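You operate a simulated robot arm through the tools that you are given. There is no shell and no other tool. Be economical: measure what you need, move in short steps, check, and stop when the job is done.

You are at the controls of a simulated robot arm. One attempt, no reset.

TASK
The drain spout splashed the tall panel: close it, push the drip tray in and sponge the splash off.
Fine: put the orange sponge back.

Only the result counts: the job must be done as asked and must still hold three seconds after the hand-in. Knocking over, shifting, dropping, spilling or breaking anything else fails it.

THE ROBOT
A 6-joint arm with a two-finger parallel gripper, fixed in place. Base frame: the origin is at the foot of the arm, x ahead of it, y to its left, z up. Readings come in mm, rad, newtons and seconds.
With the tool pointing down near the work surface it reaches from about 320 to 700 mm from the base axis. Its first joint turns from -2.897 to 2.897 rad. Payload 4.1 kg.
The TCP is the grasp point between the finger pads, 23 mm short of the fingertips. In the tool frame z runs along the fingers and y along their closing line. Largest opening 94 mm; finger width 38, thickness 10; the body of the gripper, 54 by 96 mm, starts 39 mm behind the TCP.
Orientation is that of the tool frame in the base frame, as [roll, pitch, yaw] about the fixed x, y, z axes, in that order (R = Rz(yaw) Ry(pitch) Rx(roll)). With the fingers straight down and closing along the base's y, the tool's x points along the base's -x, its y along +y and its z along -z.

THE INTERFACE
- The arm moves only by the tool play_rows. Its argument "motion" is text: rows parted by semicolons, each of 7 numbers parted by spaces: the shift along the tool's x, y, z in units of 100 mm (1.0 is 100 mm), then the turn, a rotation vector about the tool's x, y, z in units of 90 degrees (1.0 is 90 degrees), then the opening, from 0 (shut) to 1 (fully open). In form: tx ty tz rx ry rz grip; .... A call has 1 to 10 rows; each row is the pose to reach, as a shift and turn from the pose commanded when the call began, along the tool's axes at that moment. A call with a number of a shift or a turn outside -1 to 1 is refused whole. Rows are played at 5 a second. More than 50 mm and 0.15 rad between two rows, or a gripper value outside its range, and nothing of the call is played. A pose out of reach is approached as far as the arm can. The call stops where the force on the tool passes 40 N (or 10 N more than at its start, if that is more) or the arm is blocked; 0.2 s more then pass. The fingers move at their own pace (about 45 mm/s each) and stop on an object; they squeeze with about 39 N. The grip force told is the motor's: it shows also when the fingers shut on nothing. Time passes only in rows, and 0.2 s behind the last, so rows that repeat a pose let the fingers close. It gives the time, the measured TCP pose, the force on the tool (base axes), the opening and the grip force at its end, in the units of the frame above (readings bear some noise).
- Cameras (640 x 400 px; columns grow to the right, rows downward): "scene" is fixed at [50.3, 648.5, 1820.8]; the picture's right is [-0.92, -0.39, 0.00], its down [-0.30, 0.69, -0.66] and it looks along [0.26, -0.61, -0.75] (base axes); focal length 320 px, centre (320, 200). "wrist" rides on the gripper at [-39, 0, -44] in the tool frame; the picture's right is [0.00, -1.00, 0.00], its down [0.97, 0.00, -0.24] and it looks along [0.24, 0.00, 0.97] (tool axes); focal length 218 px, centre (320, 200). There is no depth. A picture from a camera that has moved, and an enlarged one, comes with that camera's place and axes in the base frame and with its lens.
- capture(camera): a new picture of that camera. No time passes.
- slide_trunk(by): slides the trunk up (or, below 0, down) by that many mm; the arm rides with it, the base frame stays. It gives what a move gives, with no picture.
- zoom(camera, box): a new picture of the part [left, top, right, bottom] of that camera's present view, enlarged. No time passes.
- finish_job(): hands the job in; it is judged then, once.

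Work in short steps. Places have to be worked out from the pictures, the camera data and where the tool is seen: move nearer, look again, correct. Check each grasp and each placing, and mend what went wrong. You have 120 turns and 84 pictures in all, those below and enlarged ones among them. Open the gripper and draw the arm clear of the work before you hand the job in, unless the task says otherwise; then end with one line.

The tools are called as name(argument=value, ...) on one line, values as JSON. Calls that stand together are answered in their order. play_rows: Moves the arm, as the interface text tells. Its arguments: {"type":"object","properties":{"motion":{"type":"string"}},"required":["motion"]} The other tools are called the same way: slide_trunk (by) slides the trunk up or down; capture (camera) takes a picture; zoom (camera, box) takes an enlarged picture of a part of a camera's view; finish_job () hands the job in.

At the start:

```text
t: 0.0
eef_pos: [294.4, -31.5, 1403.0]
ee_rot: [3.141, 0.0, -3.141]
wrist_force: [0.3, -0.4, 0.1]
gripper_width: 94.2
gripper_force: 0.1
trunk travel left (down, up): [-525.0, 65.0]
```

scene: 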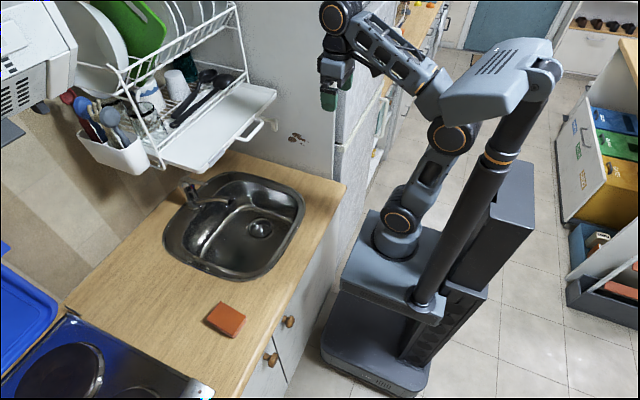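
wrist: 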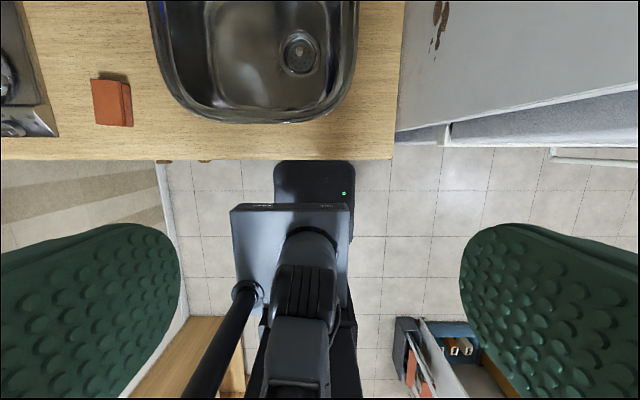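

I'll look closely at the rack, the tray, the spout and the splash first.

zoom(camera="scene", box=[130, 60, 330, 185])

zoom(camera="scene", box=[160, 270, 320, 370])

```text
3.20 times, centred on (230, 122) of scene
camera zoom: at [50.3, 648.5, 1820.8], right [-0.92, -0.39, 0.0], down [-0.3, 0.69, -0.66], along [0.26, -0.61, -0.75], focal length 1025 px, centre (608, 448)
```

zoom: 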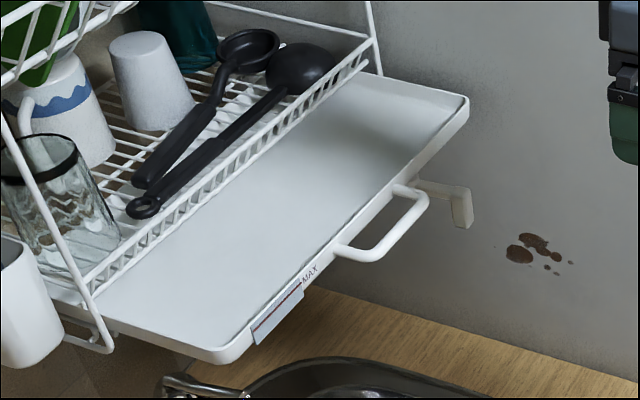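

```text
4.00 times, centred on (240, 320) of scene
camera zoom: at [50.3, 648.5, 1820.8], right [-0.92, -0.39, 0.0], down [-0.3, 0.69, -0.66], along [0.26, -0.61, -0.75], focal length 1282 px, centre (640, -280)
```

zoom: 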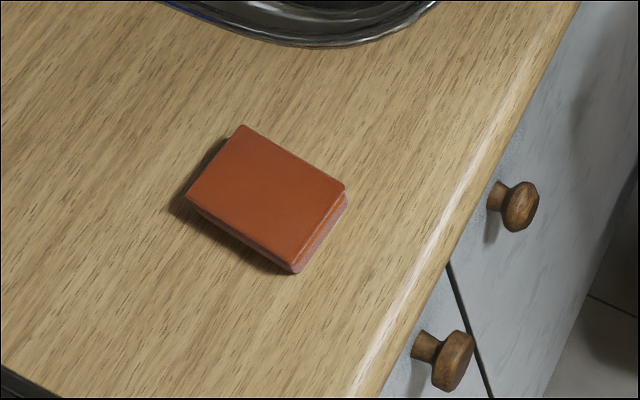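

The tray is pulled out toward -x, a small white L-shaped spout sits near the panel, and the splash is at about (514,-216,1065). I tilt the gripper forward to look at the rack and spout from closer.

play_rows(motion="0 0 0 0 -0.09 0 1; 0 0 0 0 -0.18 0 1; 0 0 0 0 -0.27 0 1; 0 0 0 0 -0.36 0 1; 0 0 0 0 -0.45 0 1; 0 0 0 0 -0.54 0 1")

capture(camera="wrist")

```text
t: 1.4
eef_pos: [307.3, -33.3, 1397.1]
ee_rot: [3.126, 0.816, 3.136]
wrist_force: [0.1, -0.6, -0.2]
gripper_width: 94.0
gripper_force: 0.0
trunk travel left (down, up): [-525.0, 65.0]
```

```text
79 pictures are left
camera wrist: at [301.5, -32.9, 1455.6], right [0.01, -1.0, -0.01], down [-0.84, 0.0, -0.54], along [0.54, 0.01, -0.84], focal length 218 px, centre (320, 200)
```

wrist: 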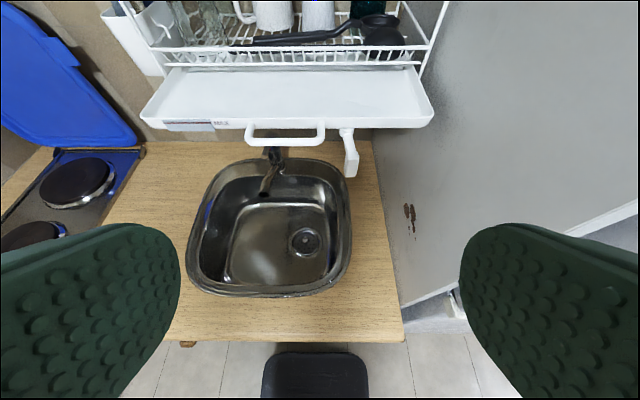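

The tray, its handle and the spout are all visible now. I enlarge the spout area.

zoom(camera="wrist", box=[240, 80, 448, 210])

zoom(camera="wrist", box=[120, 40, 280, 140])

```text
3.08 times, centred on (344, 145) of wrist
camera zoom: at [301.5, -32.9, 1455.6], right [0.01, -1.0, -0.01], down [-0.84, 0.0, -0.54], along [0.54, 0.01, -0.84], focal length 672 px, centre (246, 369)
```

zoom: 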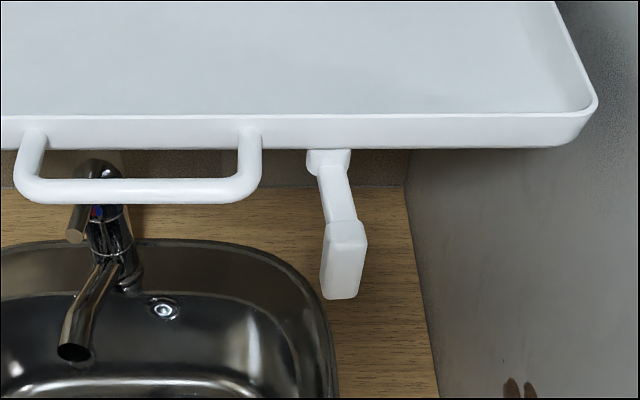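

```text
4.00 times, centred on (200, 90) of wrist
camera zoom: at [301.5, -32.9, 1455.6], right [0.01, -1.0, -0.01], down [-0.84, 0.0, -0.54], along [0.54, 0.01, -0.84], focal length 873 px, centre (800, 640)
```

zoom: 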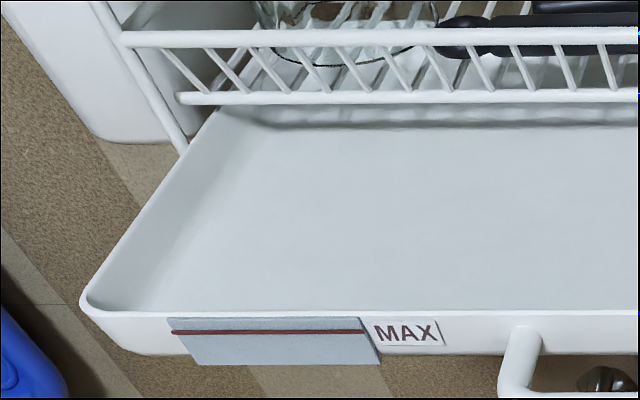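

Triangulated: the tray's front rim is at x≈565, y -186..220, z≈1265, with the handle bar at x≈528, y -37..72, z≈1248. The spout leaves the front wall at about (560,-69,1238), elbows at x≈518 and hangs down to z≈1192. I go level and closer to see how it turns.

play_rows(motion="0.12 -0.06 0.15 0 -0.08 0 1; 0.24 -0.12 0.3 0 -0.16 0 1; 0.36 -0.18 0.45 0 -0.24 0 1; 0.48 -0.24 0.6 0 -0.32 0 1; 0.6 -0.3 0.75 0 -0.4 0 1; 0.72 -0.36 0.9 0 -0.46 0 1")

capture(camera="wrist")

```text
t: 2.1
eef_pos: [338.1, -62.3, 1317.6]
ee_rot: [3.001, 0.987, 3.024]
wrist_force: [-0.5, 0.1, -0.1]
gripper_width: 93.7
gripper_force: 0.1
trunk travel left (down, up): [-525.0, 65.0]
stopped in row 3: the arm was blocked; the commanded pose is now the measured one
```

```text
76 pictures are left
camera wrist: at [322.6, -66.2, 1374.6], right [0.0, -1.0, -0.08], down [-0.73, 0.05, -0.68], along [0.68, 0.06, -0.73], focal length 218 px, centre (320, 200)
```

wrist: 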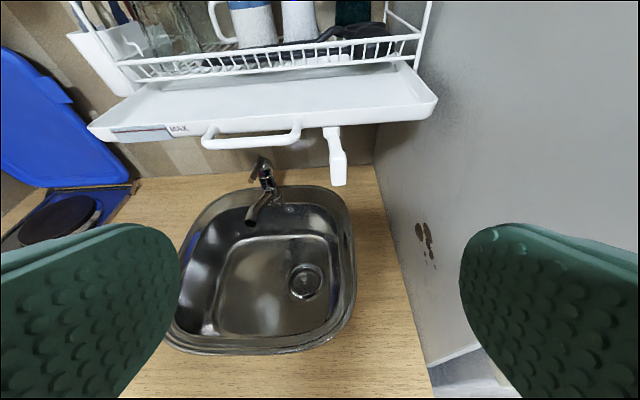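

The arm folded into a block there. I check its configuration in the scene.

capture(camera="scene")

```text
75 pictures are left
```

scene: 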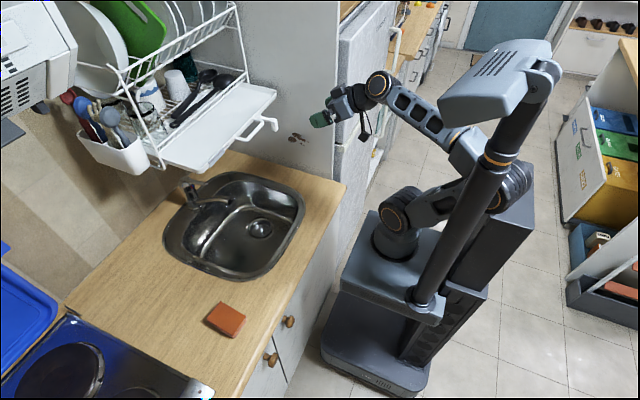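

The elbow has folded back against the mast. I lower the trunk by 200 mm so the arm can work more stretched at the tray's height.

slide_trunk(by=-200)

```text
t: 3.5
eef_pos: [304.0, -44.7, 994.7]
ee_rot: [2.793, 0.476, 2.873]
wrist_force: [-0.3, 1.0, 0.2]
gripper_width: 93.9
gripper_force: 0.1
trunk travel left (down, up): [-397.0, 193.0]
stopped: the arm was blocked; the commanded pose is now the measured one
```

The slide stopped early and the tool pose changed. I look.

capture(camera="scene")

capture(camera="wrist")

```text
74 pictures are left
```

scene: 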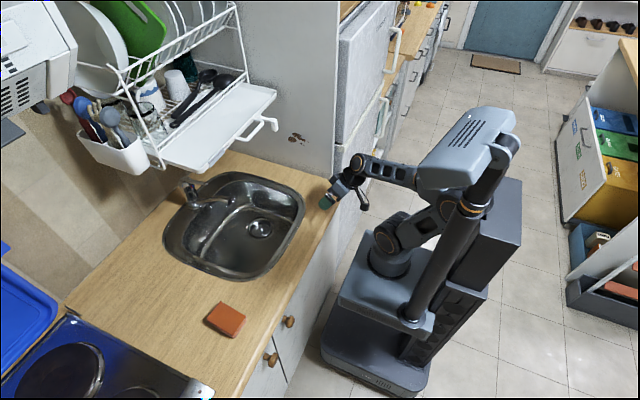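

```text
73 pictures are left
camera wrist: at [314.7, -64.7, 1049.6], right [-0.1, -0.95, -0.3], down [-0.95, 0.18, -0.24], along [0.28, 0.26, -0.92], focal length 218 px, centre (320, 200)
```

wrist: 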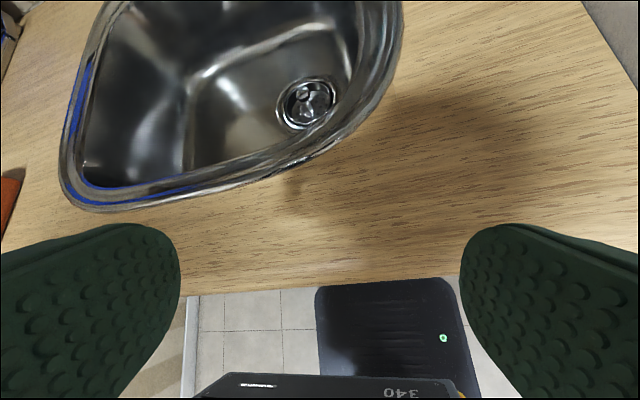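

The elbow was pressing against the mast head. The tool is now at (304,-45,995), free over the counter's front. I lift it and move it forward to stretch the arm away from the mast.

play_rows(motion="-0.24 0.11 -0.24 0 0 0 1; -0.49 0.23 -0.48 0 0 0 1; -0.73 0.34 -0.72 0 0 0 1; -0.98 0.46 -0.97 0 0 0 1; -0.98 0.46 -0.97 0 0 0 1")

```text
t: 4.7
eef_pos: [342.9, -43.9, 1137.2]
ee_rot: [2.802, 0.504, 2.882]
wrist_force: [0.1, -0.1, 0.7]
gripper_width: 94.0
gripper_force: 0.0
trunk travel left (down, up): [-397.0, 193.0]
```

Clear. Now I level the tool to point at +x and raise it to about (343,-74,1237), in front of the spout.

play_rows(motion="-0.07 0 -0.11 0.006 -0.081 -0.025 1; -0.14 0 -0.22 0.0115 -0.162 -0.05 1; -0.21 0 -0.33 0.017 -0.243 -0.075 1; -0.28 0 -0.44 0.023 -0.325 -0.1 1; -0.34 0 -0.55 0.029 -0.406 -0.126 1; -0.41 0 -0.67 0.0345 -0.487 -0.151 1; -0.48 0 -0.78 0.04 -0.568 -0.176 1; -0.55 0 -0.89 0.046 -0.649 -0.201 1; -0.55 0 -0.89 0.046 -0.649 -0.201 1")

capture(camera="wrist")

```text
t: 5.7
eef_pos: [372.5, -72.7, 1135.1]
ee_rot: [2.767, 0.845, 2.822]
wrist_force: [0.1, -0.9, 0.5]
gripper_width: 94.1
gripper_force: 0.0
trunk travel left (down, up): [-397.0, 193.0]
stopped in row 5: the arm was blocked; the commanded pose is now the measured one
```

```text
72 pictures are left
camera wrist: at [362.0, -85.6, 1190.8], right [-0.03, -0.97, -0.24], down [-0.8, 0.17, -0.58], along [0.6, 0.18, -0.78], focal length 218 px, centre (320, 200)
```

wrist: 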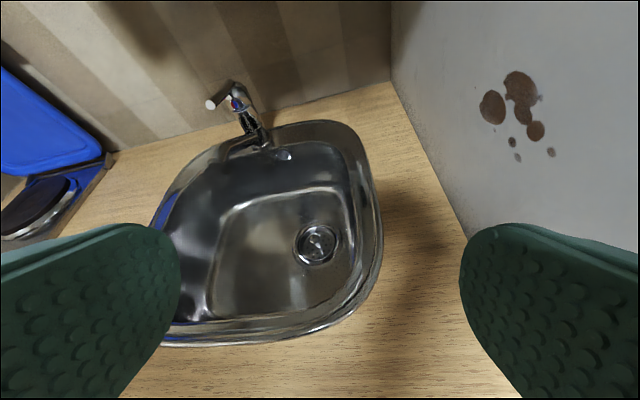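

Blocked again before rising. I look at the arm's shape to find what touches.

zoom(camera="scene", box=[310, 80, 550, 300])

```text
1.82 times, centred on (430, 190) of scene
camera zoom: at [50.3, 648.5, 1820.8], right [-0.92, -0.39, 0.0], down [-0.3, 0.69, -0.66], along [0.26, -0.61, -0.75], focal length 583 px, centre (120, 218)
```

zoom: 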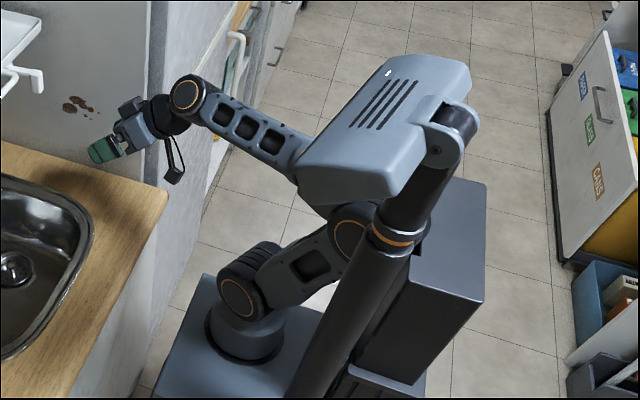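

The forearm is pressing the underside of the head, so the arm needs to be further out and the trunk higher. I move the tool forward and slightly down to free it, then raise the trunk.

play_rows(motion="-0.12 -0.02 0.33 0 0 0 1; -0.25 -0.03 0.66 0 0 0 1; -0.37 -0.05 0.99 0 0 0 1; -0.37 -0.05 0.99 0 0 0 1")

slide_trunk(by=120)

```text
t: 6.7
eef_pos: [471.9, -72.1, 1103.4]
ee_rot: [2.768, 0.856, 2.825]
wrist_force: [0.2, -0.4, 0.0]
gripper_width: 93.9
gripper_force: 0.0
trunk travel left (down, up): [-397.0, 193.0]
```

```text
t: 8.2
eef_pos: [472.1, -71.6, 1223.7]
ee_rot: [2.768, 0.854, 2.825]
wrist_force: [0.2, -0.8, -0.6]
gripper_width: 94.3
gripper_force: 0.0
trunk travel left (down, up): [-517.0, 73.0]
```

Trunk raised with the arm free; the tool is at (472,-72,1224), just in front of the spout. Picture.

capture(camera="wrist")

```text
70 pictures are left
camera wrist: at [461.8, -85.8, 1280.0], right [-0.03, -0.97, -0.24], down [-0.79, 0.17, -0.59], along [0.61, 0.17, -0.77], focal length 218 px, centre (320, 200)
```

wrist: 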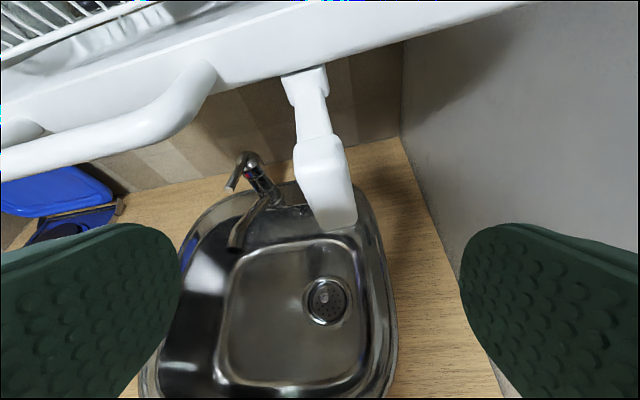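

zoom(camera="wrist", box=[230, 40, 430, 240])

```text
2.00 times, centred on (330, 140) of wrist
camera zoom: at [461.8, -85.8, 1280.0], right [-0.03, -0.97, -0.24], down [-0.79, 0.17, -0.59], along [0.61, 0.17, -0.77], focal length 436 px, centre (300, 320)
```

zoom: 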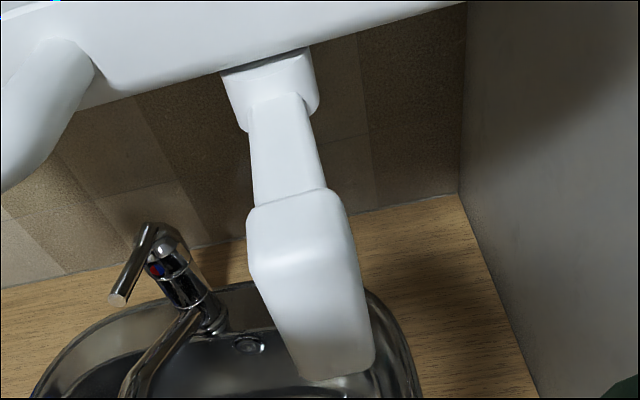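

The spout's boss looks like a vertical cylinder under the tray front, with an arm going out along -x and a nozzle hanging down. That suggests it swings about a vertical axis, and the handle post blocks the +y side. I level the tool and narrow the opening so it can straddle the nozzle.

play_rows(motion="0.04 -0.01 0 0.006 -0.072 -0.026 0.6; 0.08 -0.03 0 0.012 -0.143 -0.051 0.6; 0.12 -0.04 0 0.018 -0.215 -0.077 0.6; 0.17 -0.05 0 0.023 -0.287 -0.103 0.6; 0.21 -0.07 -0.01 0.029 -0.358 -0.128 0.6; 0.25 -0.08 -0.015 0.035 -0.43 -0.154 0.6; 0.25 -0.08 -0.015 0.035 -0.43 -0.154 0.6")

capture(camera="wrist")

```text
t: 9.8
eef_pos: [455.8, -76.1, 1205.1]
ee_rot: [-0.172, 1.568, -0.172]
wrist_force: [-0.6, 0.3, 0.4]
gripper_width: 56.4
gripper_force: 0.1
trunk travel left (down, up): [-517.0, 73.0]
```

```text
68 pictures are left
camera wrist: at [410.5, -75.6, 1242.9], right [0.0, -1.0, 0.0], down [-0.24, 0.0, -0.97], along [0.97, 0.0, -0.24], focal length 218 px, centre (320, 200)
```

wrist: 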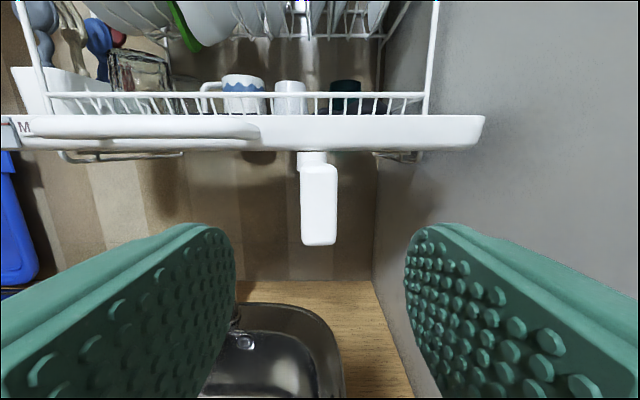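

Level and aligned: the nozzle spans y -67..-84, z 1196..1235. I go in with the fingers on both sides of it.

play_rows(motion="0 0 0.17 0 0 0 0.6; 0 0 0.34 0 0 0 0.6; 0 0 0.5 0 0 0 0.6; 0 0 0.5 0 0 0 0.6")

play_rows(motion="0 -0.05 0 0 0 0 0.6; 0 -0.1 0 0 0 0 0.6; 0 -0.15 0 0 0 0 0.6; 0 -0.2 0 0 0 0 0.6; 0 -0.25 0 0 0 0 0.6; 0 -0.3 0 0 0 0 0.6; 0 -0.35 0.01 0 0 0 0.6; 0 -0.4 0.02 0 0 0 0.6")

capture(camera="wrist")

```text
t: 10.8
eef_pos: [506.3, -77.0, 1203.7]
ee_rot: [-0.116, 1.57, -0.117]
wrist_force: [0.1, -0.6, 1.2]
gripper_width: 56.3
gripper_force: 0.0
trunk travel left (down, up): [-517.0, 73.0]
```

```text
t: 12.6
eef_pos: [507.7, -114.4, 1204.0]
ee_rot: [-0.114, 1.57, -0.114]
wrist_force: [0.5, -0.2, -1.0]
gripper_width: 56.7
gripper_force: 0.1
trunk travel left (down, up): [-517.0, 73.0]
```

```text
67 pictures are left
camera wrist: at [463.5, -114.3, 1243.0], right [0.0, -1.0, 0.0], down [-0.24, 0.0, -0.97], along [0.97, 0.0, -0.24], focal length 218 px, centre (320, 200)
```

wrist: 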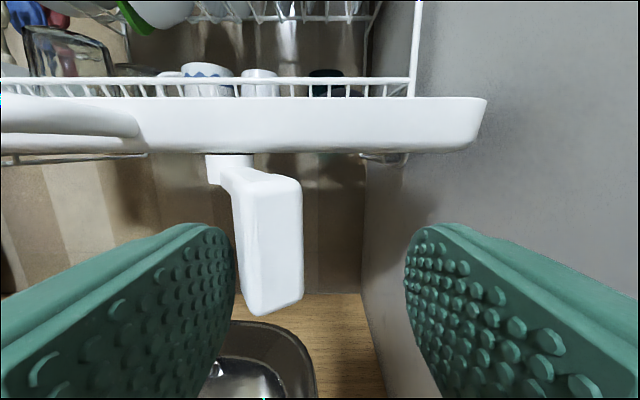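

It swings freely about a vertical axis, about 35° so far. I continue a bit further in -y, then back out to push it home from the front.

play_rows(motion="0 -0.05 0 0 0 0 0.6; 0 -0.1 0 0 0 0 0.6; 0 -0.15 0 0 0 0 0.6; 0 -0.2 0 0 0 0 0.6; 0 -0.2 0 0 0 0 0.6; 0 -0.2 -0.25 0 0 0 0.6; 0 -0.2 -0.5 0 0 0 0.6")

capture(camera="wrist")

```text
t: 14.2
eef_pos: [453.7, -134.2, 1207.6]
ee_rot: [-0.087, 1.568, -0.085]
wrist_force: [0.4, 0.8, -0.2]
gripper_width: 56.5
gripper_force: 0.0
trunk travel left (down, up): [-517.0, 73.0]
```

```text
66 pictures are left
camera wrist: at [409.1, -135.1, 1246.2], right [0.0, -1.0, 0.0], down [-0.24, 0.0, -0.97], along [0.97, 0.0, -0.24], focal length 218 px, centre (320, 200)
```

wrist: 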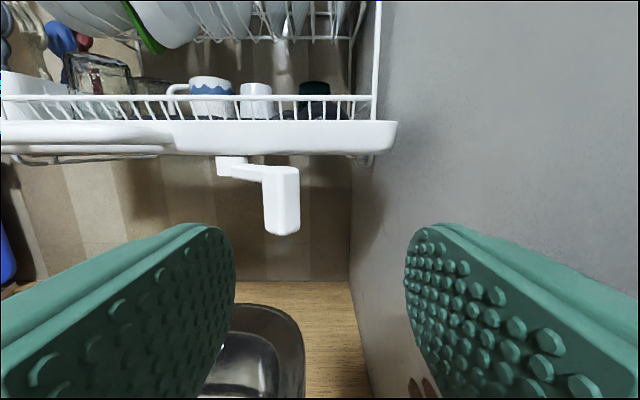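

Now about 60° closed. I shut the fingers, line up with the nozzle at y≈-113 and push it in +x gently.

play_rows(motion="0 0.1 0 0 0 0 0; 0 0.2 0 0 0 0 0; 0 0.2 0.1 0 0 0 0; 0 0.2 0.25 0 0 0 0; 0 0.2 0.35 0 0 0 0; 0 0.2 0.45 0 0 0 0; 0 0.2 0.52 0 0 0 0; 0 0.2 0.58 0 0 0 0; 0 0.2 0.64 0 0 0 0; 0 0.2 0.68 0 0 0 0")

capture(camera="wrist")

```text
t: 16.4
eef_pos: [527.5, -114.3, 1204.3]
ee_rot: [-0.257, 1.569, -0.255]
wrist_force: [0.0, -0.5, -0.5]
gripper_width: 0.1
gripper_force: 39.0
trunk travel left (down, up): [-517.0, 73.0]
```

```text
65 pictures are left
camera wrist: at [482.4, -114.5, 1243.3], right [0.0, -1.0, 0.0], down [-0.24, 0.0, -0.97], along [0.97, 0.0, -0.24], focal length 218 px, centre (320, 200)
```

wrist: 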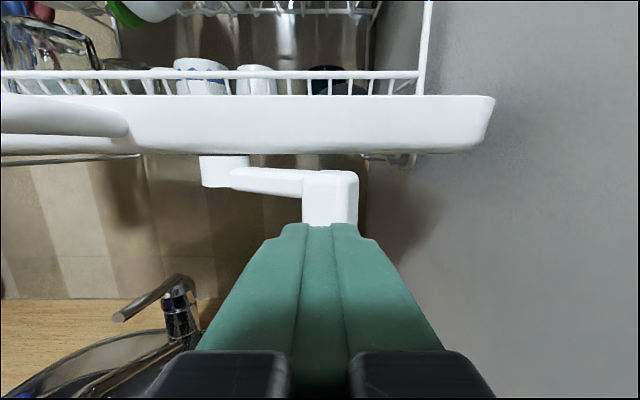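

Almost parallel to the tray front. I push on a few millimetres more, watching the force.

play_rows(motion="0 0 0.03 0 0 0 0; 0 0 0.06 0 0 0 0; 0 0 0.09 0 0 0 0; 0 0 0.12 0 0 0 0; 0 0 0.12 0 0 0 0")

capture(camera="wrist")

```text
t: 17.6
eef_pos: [539.3, -115.0, 1204.0]
ee_rot: [-0.044, 1.569, -0.045]
wrist_force: [0.8, 0.1, -0.7]
gripper_width: 0.1
gripper_force: 39.1
trunk travel left (down, up): [-517.0, 73.0]
```

```text
64 pictures are left
camera wrist: at [494.1, -115.3, 1241.8], right [0.0, -1.0, 0.0], down [-0.24, 0.0, -0.97], along [0.97, 0.0, -0.24], focal length 218 px, centre (320, 200)
```

wrist: 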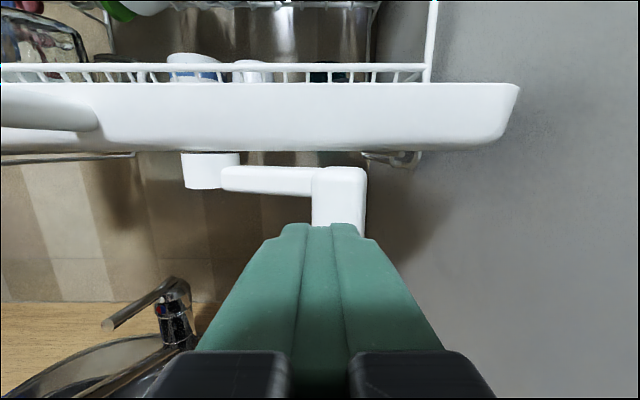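

Still no stop felt. I continue until it resists.

play_rows(motion="0 0 0.03 0 0 0 0; 0 0 0.06 0 0 0 0; 0 0 0.09 0 0 0 0; 0 0 0.12 0 0 0 0; 0 0 0.15 0 0 0 0; 0 0 0.15 0 0 0 0")

capture(camera="wrist")

```text
t: 19.0
eef_pos: [551.9, -114.6, 1202.6]
ee_rot: [-0.221, 1.57, -0.221]
wrist_force: [0.2, -0.4, 0.6]
gripper_width: 0.0
gripper_force: 39.3
trunk travel left (down, up): [-517.0, 73.0]
```

```text
63 pictures are left
camera wrist: at [507.4, -114.4, 1242.4], right [0.0, -1.0, 0.0], down [-0.24, 0.0, -0.97], along [0.97, 0.0, -0.24], focal length 218 px, centre (320, 200)
```

wrist: 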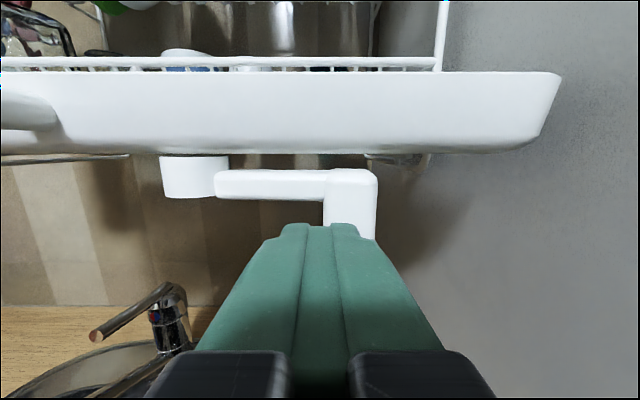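

The tray hasn't moved and the arm now looks about parallel. A few more millimetres to find the stop.

play_rows(motion="0 0 0.03 0 0 0 0; 0 0 0.06 0 0 0 0; 0 0 0.09 0 0 0 0; 0 0 0.12 0 0 0 0; 0 0 0.12 0 0 0 0")

capture(camera="wrist")

zoom(camera="scene", box=[220, 70, 320, 150])

```text
t: 20.2
eef_pos: [564.4, -116.4, 1202.7]
ee_rot: [-0.196, 1.57, -0.199]
wrist_force: [-0.6, 0.5, 0.2]
gripper_width: 0.0
gripper_force: 39.1
trunk travel left (down, up): [-517.0, 73.0]
```

```text
62 pictures are left
camera wrist: at [519.5, -115.9, 1242.1], right [0.0, -1.0, 0.0], down [-0.24, 0.0, -0.97], along [0.97, 0.0, -0.24], focal length 218 px, centre (320, 200)
```

wrist: 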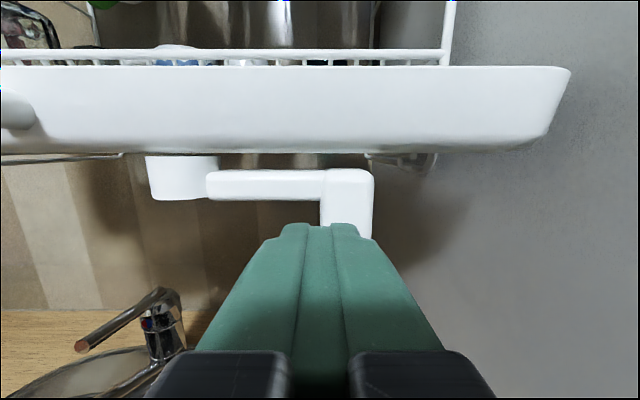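

```text
5.00 times, centred on (270, 110) of scene
camera zoom: at [50.3, 648.5, 1820.8], right [-0.92, -0.39, 0.0], down [-0.3, 0.69, -0.66], along [0.26, -0.61, -0.75], focal length 1602 px, centre (570, 650)
```

zoom: 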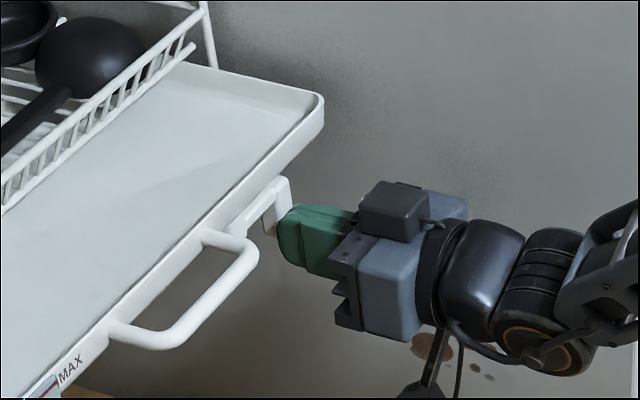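

The spout is now parallel to the tray and against its stop; the tray itself started sliding with the last push. I back out, then go to the handle's middle (y≈18, z≈1248) to push the tray in.

play_rows(motion="0 0 -0.25 0 0 0 0; 0 0 -0.5 0 0 0 0; 0 0 -0.75 0 0 0 0; 0 0 -0.98 0 0 0 0; 0 0.35 -0.98 0 0 0 0; -0.2 0.7 -0.98 0 0 0 0; -0.45 1 -0.98 0 0 0 0; -0.45 1 -0.98 0 0 0 0")

play_rows(motion="0 0.34 0 0 0 0 0; 0 0.34 0 0 0 0 0")

capture(camera="wrist")

```text
t: 22.0
eef_pos: [466.8, -31.6, 1251.3]
ee_rot: [-0.512, 1.569, -0.51]
wrist_force: [-0.2, 0.2, -0.7]
gripper_width: 0.0
gripper_force: 38.6
out of reach, approached as far as the arm can: row 7, 8
trunk travel left (down, up): [-517.0, 73.0]
```

```text
t: 22.6
eef_pos: [463.0, -30.8, 1252.6]
ee_rot: [-0.472, 1.571, -0.47]
wrist_force: [-0.4, -0.3, -0.1]
gripper_width: 0.3
gripper_force: 39.1
out of reach, approached as far as the arm can: row 1, 2
trunk travel left (down, up): [-517.0, 73.0]
```

```text
60 pictures are left
camera wrist: at [418.8, -30.8, 1293.0], right [0.0, -1.0, 0.0], down [-0.24, 0.0, -0.97], along [0.97, 0.0, -0.24], focal length 218 px, centre (320, 200)
```

wrist: 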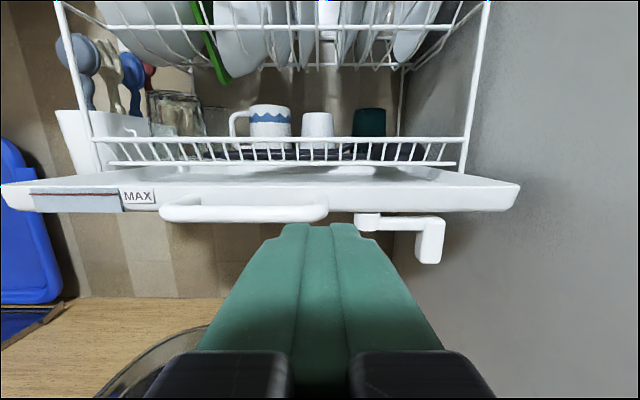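

The arm can't go further left at this pose, but y≈-31 still meets the right part of the handle bar (y -37..72). I push there.

play_rows(motion="0 0 0.2 0 0 0 0; 0 0 0.35 0 0 0 0; 0 0.05 0.45 0 0 0 0; 0 0.05 0.53 0 0 0 0; 0 0.05 0.61 0 0 0 0; 0 0.05 0.69 0 0 0 0; 0 0.05 0.77 0 0 0 0; 0 0.05 0.85 0 0 0 0; 0 0.05 0.9 0 0 0 0; 0 0.05 0.9 0 0 0 0")

capture(camera="wrist")

```text
t: 24.8
eef_pos: [547.1, -43.2, 1259.2]
ee_rot: [-0.926, 1.57, -0.921]
wrist_force: [0.1, -0.1, 0.1]
gripper_width: 0.0
gripper_force: 38.6
out of reach, approached as far as the arm can: row 1, 2, 3, 4, 5, 6, 7, 8, 9, 10
trunk travel left (down, up): [-517.0, 73.0]
```

```text
59 pictures are left
camera wrist: at [503.1, -43.4, 1297.6], right [0.01, -1.0, 0.0], down [-0.24, 0.0, -0.97], along [0.97, 0.01, -0.24], focal length 218 px, centre (320, 200)
```

wrist: 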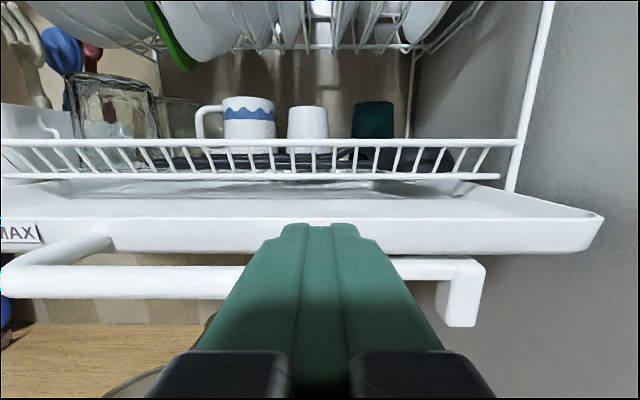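

At this height the arm drifts off the handle, a joint limit. Pushing on the tray's front wall at the right (y≈-145), where it reached well, should do. I back out and shift there in steps.

play_rows(motion="0 0 -0.3 0 0 0 0; 0 0 -0.6 0 0 0 0; 0 -0.3 -0.6 0 0 0 0; 0 -0.6 -0.6 0 0 0 0; 0 -0.8 -0.6 0 0 0 0; 0 -0.8 -0.6 0 0 0 0")

```text
t: 26.2
eef_pos: [486.6, -124.0, 1256.9]
ee_rot: [-0.096, 1.568, -0.094]
wrist_force: [0.4, 0.0, -0.9]
gripper_width: 0.1
gripper_force: 39.2
trunk travel left (down, up): [-517.0, 73.0]
```

Commanded and measured poses agree. Now to y=-145, z=1244, and forward to the wall.

play_rows(motion="0.13 -0.21 0 0 0 0 0; 0.13 -0.21 0.25 0 0 0 0; 0.13 -0.21 0.45 0 0 0 0; 0.13 -0.21 0.6 0 0 0 0; 0.13 -0.21 0.7 0 0 0 0; 0.13 -0.21 0.76 0 0 0 0; 0.13 -0.21 0.82 0 0 0 0; 0.13 -0.21 0.88 0 0 0 0; 0.13 -0.21 0.94 0 0 0 0; 0.13 -0.21 0.99 0 0 0 0")

capture(camera="wrist")

```text
t: 28.4
eef_pos: [588.4, -143.5, 1244.0]
ee_rot: [0.072, 1.568, 0.071]
wrist_force: [0.5, 0.3, 0.5]
gripper_width: 0.2
gripper_force: 39.2
trunk travel left (down, up): [-517.0, 73.0]
```

```text
58 pictures are left
camera wrist: at [543.7, -143.7, 1283.0], right [0.0, -1.0, 0.0], down [-0.24, 0.0, -0.97], along [0.97, 0.0, -0.24], focal length 218 px, centre (320, 200)
```

wrist: 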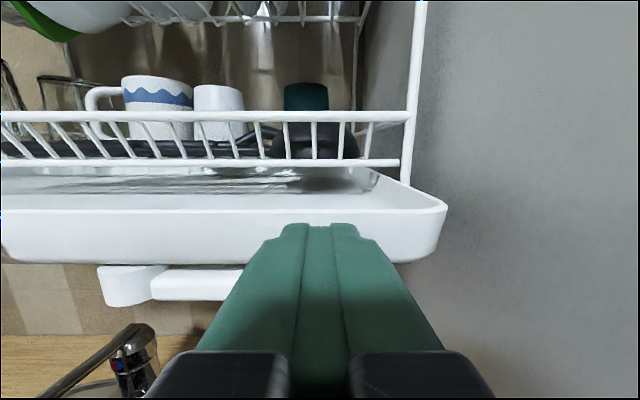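

The tray slides in easily with the push. I continue until it stops.

play_rows(motion="0 0 0.08 0 0 0 0; 0 0 0.16 0 0 0 0; 0 0 0.24 0 0 0 0; 0 0 0.32 0 0 0 0; 0 0 0.4 0 0 0 0; 0 0 0.46 0 0 0 0; 0 0 0.52 0 0 0 0; 0 0 0.58 0 0 0 0; 0 0 0.64 0 0 0 0; 0 0 0.7 0 0 0 0")

capture(camera="wrist")

zoom(camera="scene", box=[130, 60, 330, 185])

```text
t: 30.6
eef_pos: [654.1, -142.7, 1245.5]
ee_rot: [-0.109, 1.569, -0.111]
wrist_force: [-18.2, 1.3, -2.6]
gripper_width: 0.0
gripper_force: 38.8
trunk travel left (down, up): [-517.0, 73.0]
```

```text
57 pictures are left
camera wrist: at [608.6, -142.6, 1283.4], right [0.0, -1.0, 0.0], down [-0.24, 0.0, -0.97], along [0.97, 0.0, -0.24], focal length 218 px, centre (320, 200)
```

wrist: 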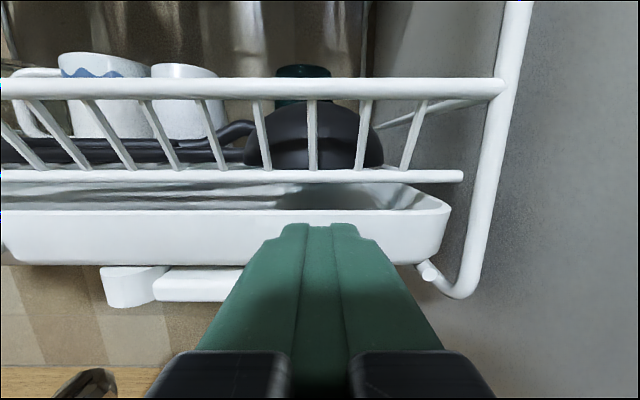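

```text
3.20 times, centred on (230, 122) of scene
camera zoom: at [50.3, 648.5, 1820.8], right [-0.92, -0.39, 0.0], down [-0.3, 0.69, -0.66], along [0.26, -0.61, -0.75], focal length 1025 px, centre (608, 448)
```

zoom: 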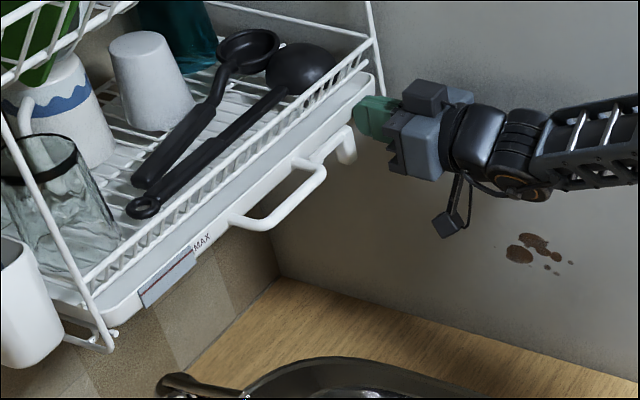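

18 N of resistance at x=654, and the tray front is flush with the rack. One more small push to confirm the stop, then back out.

play_rows(motion="0 0 0.02 0 0 0 0; 0 0 0.03 0 0 0 0")

play_rows(motion="0 0 -0.2 0 0 0 0; 0 0 -0.4 0 0 0 0; 0 0 -0.6 0 0 0 0; 0 0 -0.8 0 0 0 0; 0 0.1 -1 0 0 0 0.3; 0.1 0.3 -1 0 0 0 0.6; 0.1 0.3 -1 0 0 0 0.6")

capture(camera="wrist")

```text
t: 31.1
eef_pos: [653.8, -142.1, 1243.9]
ee_rot: [2.366, 1.569, 2.365]
wrist_force: [-32.3, 3.8, -1.0]
gripper_width: 0.0
gripper_force: 39.2
trunk travel left (down, up): [-517.0, 73.0]
stopped in row 2: the force on the tool passed its limit (the readings are from after the stop); the commanded pose is now the measured one
```

```text
t: 32.7
eef_pos: [558.6, -113.1, 1233.0]
ee_rot: [2.999, 1.566, 2.995]
wrist_force: [0.6, 0.2, 0.4]
gripper_width: 56.4
gripper_force: 0.1
trunk travel left (down, up): [-517.0, 73.0]
```

```text
55 pictures are left
camera wrist: at [513.1, -113.5, 1272.4], right [0.0, -1.0, 0.0], down [-0.24, 0.0, -0.97], along [0.97, 0.0, -0.24], focal length 218 px, centre (320, 200)
```

wrist: 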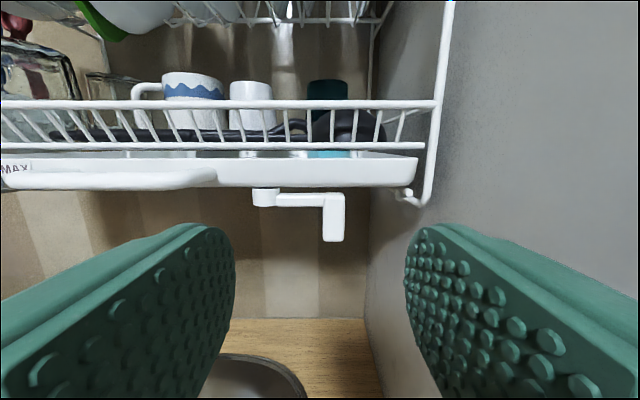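

The tray is fully in. I check the spout's final angle.

zoom(camera="wrist", box=[220, 140, 380, 250])

zoom(camera="scene", box=[190, 80, 290, 150])

```text
3.64 times, centred on (300, 195) of wrist
camera zoom: at [513.1, -113.5, 1272.4], right [0.0, -1.0, 0.0], down [-0.24, 0.0, -0.97], along [0.97, 0.0, -0.24], focal length 794 px, centre (393, 218)
```

zoom: 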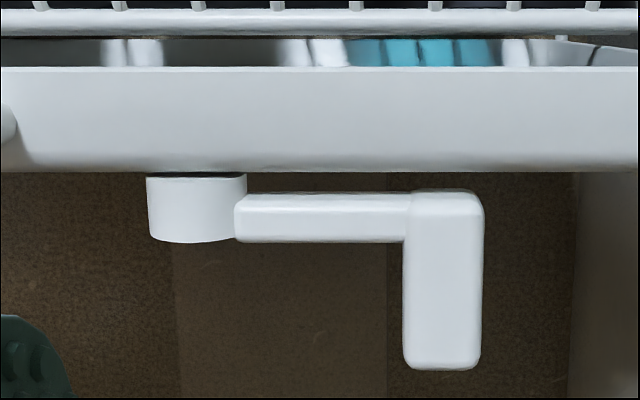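

```text
5.71 times, centred on (240, 115) of scene
camera zoom: at [50.3, 648.5, 1820.8], right [-0.92, -0.39, 0.0], down [-0.3, 0.69, -0.66], along [0.26, -0.61, -0.75], focal length 1831 px, centre (777, 686)
```

zoom: 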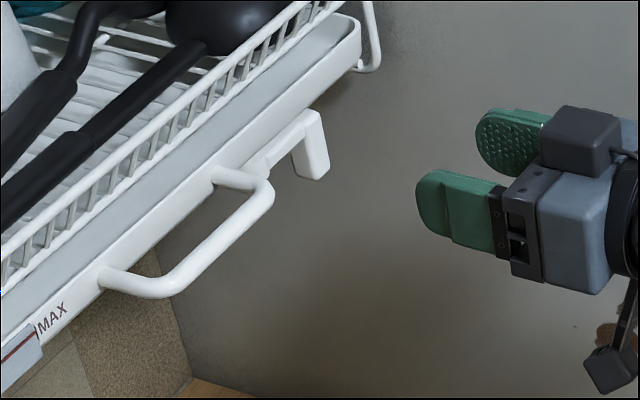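

The spout is fully swung closed and the tray is in. Next the sponge: I turn the tool downward while drawing back over the counter.

play_rows(motion="0 0 -0.1 0 0.09 0 0.6; 0 0 -0.2 0 0.18 0 0.6; 0 0.05 -0.3 0 0.27 0 0.6; 0 0.1 -0.4 0 0.36 0 0.6; 0 0.15 -0.5 0 0.45 0 0.6; 0 0.2 -0.6 0 0.54 0 0.6; 0 0.25 -0.7 0 0.63 0 0.6; 0 0.3 -0.8 0 0.72 0 0.6; 0 0.35 -0.9 0 0.81 0 0.8; 0 0.4 -0.98 0 0.9 0 1")

```text
t: 34.9
eef_pos: [460.6, -74.3, 1232.1]
ee_rot: [-3.141, 0.152, 3.14]
wrist_force: [0.7, 0.8, 0.4]
gripper_width: 93.7
gripper_force: 0.1
trunk travel left (down, up): [-517.0, 73.0]
```

Nearly pointing down. I finish the tilt and travel left toward the sponge in 100 mm calls.

play_rows(motion="0 0.33 0 0 0.05 0 1; 0 0.66 0 0 0.097 0 1; 0 1 0 0 0.097 0 1")

play_rows(motion="0 0.33 0 0 0 0 1; 0 0.66 0 0 0 0 1; 0 1 0 0 0 0 1")

play_rows(motion="0.1 0.33 0 0 0 0 1; 0.2 0.66 0 0 0 0 1; 0.3 1 0 0 0 0 1")

play_rows(motion="0 0.33 0 0 0 0 1; 0 0.66 0 0 0 0 1; 0 1 0 0 0 0 1; 0 1 0 0 0 0 1")

capture(camera="wrist")

```text
t: 35.7
eef_pos: [461.1, 27.3, 1232.7]
ee_rot: [3.141, -0.002, 3.14]
wrist_force: [0.6, -0.1, -0.2]
gripper_width: 94.1
gripper_force: 0.1
trunk travel left (down, up): [-517.0, 73.0]
```

```text
t: 36.5
eef_pos: [460.2, 128.0, 1232.3]
ee_rot: [-3.141, 0.004, 3.14]
wrist_force: [-0.8, -0.5, -0.4]
gripper_width: 94.0
gripper_force: 0.0
trunk travel left (down, up): [-517.0, 73.0]
```

```text
t: 37.3
eef_pos: [429.4, 228.8, 1232.1]
ee_rot: [3.142, 0.002, 3.14]
wrist_force: [0.7, 0.2, -1.5]
gripper_width: 94.1
gripper_force: 0.0
trunk travel left (down, up): [-517.0, 73.0]
```

```text
t: 38.3
eef_pos: [431.4, 328.0, 1231.3]
ee_rot: [-3.139, 0.001, 3.139]
wrist_force: [0.2, -0.5, -0.8]
gripper_width: 94.0
gripper_force: 0.0
trunk travel left (down, up): [-517.0, 73.0]
```

```text
52 pictures are left
camera wrist: at [469.4, 328.2, 1275.7], right [0.0, -1.0, 0.0], down [-0.97, 0.0, 0.24], along [-0.24, 0.0, -0.97], focal length 218 px, centre (320, 200)
```

wrist: 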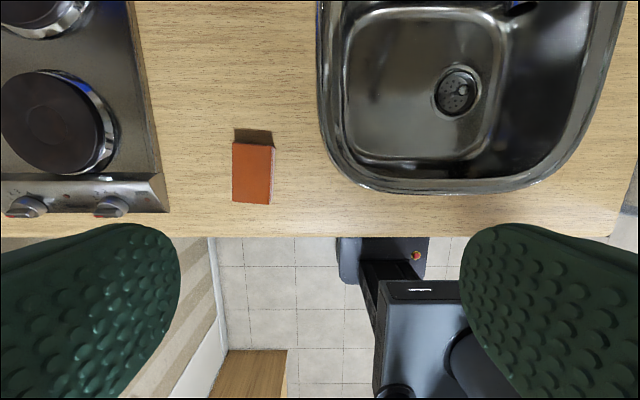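

The sponge is at about (424,439), 93 x 60 mm, its long side along x turned about 6°, top near z=923. I align above it and then lower with the trunk.

play_rows(motion="0.03 0.4 0 0 0 0.03 1; 0.05 0.75 0 0 0 0.065 1; 0.07 1 0 0 0 0.065 1; 0.07 1 0.2 0 0 0.065 1; 0.07 1 0.2 0 0 0.065 1")

slide_trunk(by=-160)

capture(camera="wrist")

```text
t: 39.5
eef_pos: [424.1, 427.7, 1212.6]
ee_rot: [3.141, 0.001, 3.039]
wrist_force: [0.1, -0.3, -0.2]
gripper_width: 94.2
gripper_force: 0.2
trunk travel left (down, up): [-517.0, 73.0]
```

```text
t: 41.3
eef_pos: [423.6, 427.3, 1053.7]
ee_rot: [3.141, 0.003, 3.037]
wrist_force: [0.0, 0.1, -1.1]
gripper_width: 94.0
gripper_force: 0.1
trunk travel left (down, up): [-357.0, 233.0]
```

```text
51 pictures are left
camera wrist: at [461.5, 424.1, 1098.1], right [-0.1, -0.99, 0.0], down [-0.97, 0.1, 0.24], along [-0.24, 0.02, -0.97], focal length 218 px, centre (320, 200)
```

wrist: 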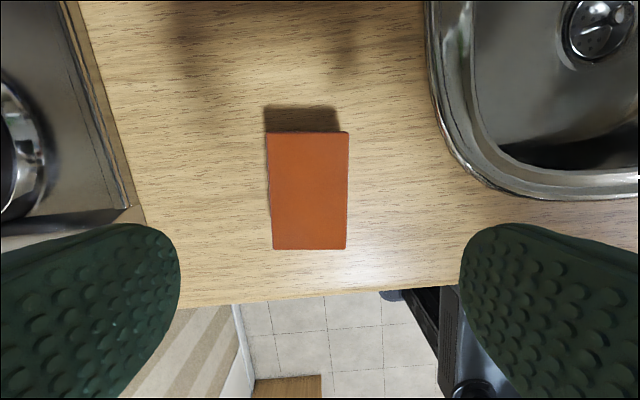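

Well aligned; the sponge's centre is near (424,436). I shift 9 mm left and descend with the fingers open.

play_rows(motion="0 0.09 0.25 0 0 0 1; 0 0.09 0.5 0 0 0 1; 0 0.09 0.75 0 0 0 1; 0 0.09 0.75 0 0 0 1")

capture(camera="wrist")

```text
t: 42.3
eef_pos: [425.6, 434.7, 979.9]
ee_rot: [-3.141, 0.002, 3.039]
wrist_force: [-0.8, 0.1, 0.1]
gripper_width: 94.0
gripper_force: 0.0
trunk travel left (down, up): [-357.0, 233.0]
```

```text
50 pictures are left
camera wrist: at [463.8, 431.7, 1023.2], right [-0.1, -0.99, 0.0], down [-0.97, 0.1, 0.24], along [-0.24, 0.03, -0.97], focal length 218 px, centre (320, 200)
```

wrist: 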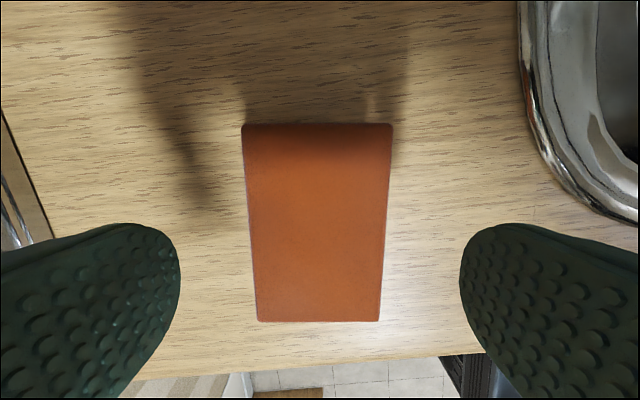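

Centred. Down to TCP z≈929 (fingertips 6 mm above the counter), then close.

play_rows(motion="0 0.01 0.2 0 0 0 1; 0 0.01 0.4 0 0 0 1; 0 0.01 0.51 0 0 0 1; 0 0.01 0.51 0 0 0 1; 0 0.01 0.51 0 0 0 0.5; 0 0.01 0.51 0 0 0 0.3; 0 0.01 0.51 0 0 0 0.3; 0 0.01 0.51 0 0 0 0.3")

capture(camera="wrist")

```text
t: 44.1
eef_pos: [425.4, 437.3, 928.0]
ee_rot: [3.142, 0.001, 3.039]
wrist_force: [-0.2, 0.8, -0.1]
gripper_width: 61.0
gripper_force: 38.8
trunk travel left (down, up): [-357.0, 233.0]
```

```text
49 pictures are left
camera wrist: at [463.1, 433.8, 971.6], right [-0.1, -0.99, 0.0], down [-0.97, 0.1, 0.24], along [-0.24, 0.02, -0.97], focal length 218 px, centre (320, 200)
```

wrist: 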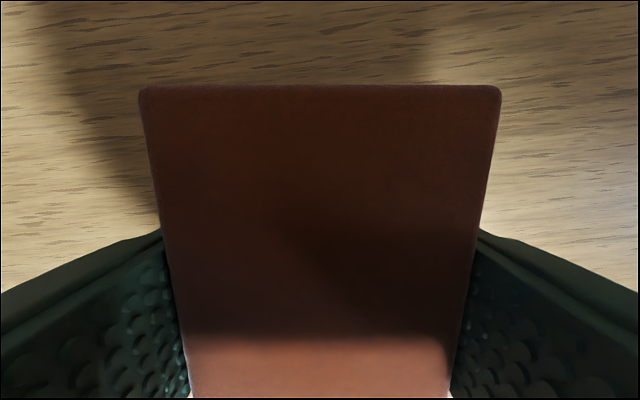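

The sponge is held (61 mm wide; grasp pose (425.4, 437.3, 928.0), yaw 3.039 noted for putting it back). I lift it straight up, raise the trunk and carry it right.

play_rows(motion="0 0 -0.15 0 0 0 0.3; 0 0 -0.4 0 0 0 0.3; 0 0 -0.7 0 0 0 0.3; 0 0 -1 0 0 0 0.3")

slide_trunk(by=120)

play_rows(motion="0 -0.33 0 0 0 -0.03 0.3; 0 -0.66 0 0 0 -0.065 0.3; 0 -1 0 0 0 -0.065 0.3")

play_rows(motion="0 -0.33 0 0 0 0 0.3; 0 -0.66 0 0 0 0 0.3; 0 -1 0 0 0 0 0.3")

play_rows(motion="0 -0.33 0 0 0 0 0.3; 0 -0.66 0 0 0 0 0.3; 0 -1 0 0 0 0 0.3")

capture(camera="scene")

```text
t: 45.1
eef_pos: [423.9, 437.1, 1029.7]
ee_rot: [-3.141, 0.001, 3.039]
wrist_force: [0.6, -0.1, 0.5]
gripper_width: 61.2
gripper_force: 39.1
trunk travel left (down, up): [-357.0, 233.0]
```

```text
t: 46.6
eef_pos: [424.8, 437.4, 1149.6]
ee_rot: [-3.141, 0.002, 3.038]
wrist_force: [-0.1, -0.3, 0.1]
gripper_width: 61.0
gripper_force: 39.1
trunk travel left (down, up): [-477.0, 113.0]
```

```text
t: 47.4
eef_pos: [411.3, 336.1, 1148.8]
ee_rot: [3.141, 0.002, 3.14]
wrist_force: [-0.5, -0.6, -1.1]
gripper_width: 61.4
gripper_force: 38.8
trunk travel left (down, up): [-477.0, 113.0]
```

```text
t: 48.2
eef_pos: [413.5, 234.8, 1147.7]
ee_rot: [-3.141, 0.002, -3.141]
wrist_force: [1.1, 0.6, -0.4]
gripper_width: 61.2
gripper_force: 38.8
trunk travel left (down, up): [-477.0, 113.0]
```

```text
t: 49.0
eef_pos: [414.5, 136.8, 1147.2]
ee_rot: [-3.141, 0.003, 3.141]
wrist_force: [-0.3, 0.4, -0.1]
gripper_width: 61.2
gripper_force: 38.7
trunk travel left (down, up): [-477.0, 113.0]
```

```text
48 pictures are left
```

scene: 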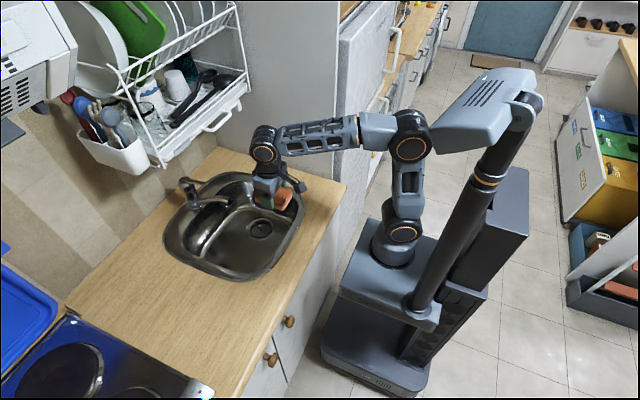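

The arm is well placed. I move to x≈515 and turn the tool to point at the panel (-y).

play_rows(motion="-0.1 -0.1 0.05 0.09 0 0 0.3; -0.2 -0.2 0.1 0.18 0 0 0.3; -0.3 -0.3 0.15 0.27 0 0 0.3; -0.4 -0.4 0.2 0.36 0 0 0.3; -0.5 -0.5 0.25 0.45 0 0 0.3; -0.6 -0.6 0.3 0.54 0 0 0.3; -0.7 -0.7 0.4 0.63 0 0 0.3; -0.8 -0.8 0.5 0.72 0 0 0.3; -0.9 -0.9 0.6 0.81 0 0 0.3; -0.95 -1 0.7 0.9 0 0 0.3")

```text
t: 51.2
eef_pos: [509.5, 38.0, 1079.2]
ee_rot: [-1.726, 0.002, 3.139]
wrist_force: [0.5, -0.2, -0.6]
gripper_width: 61.2
gripper_force: 39.3
trunk travel left (down, up): [-477.0, 113.0]
```

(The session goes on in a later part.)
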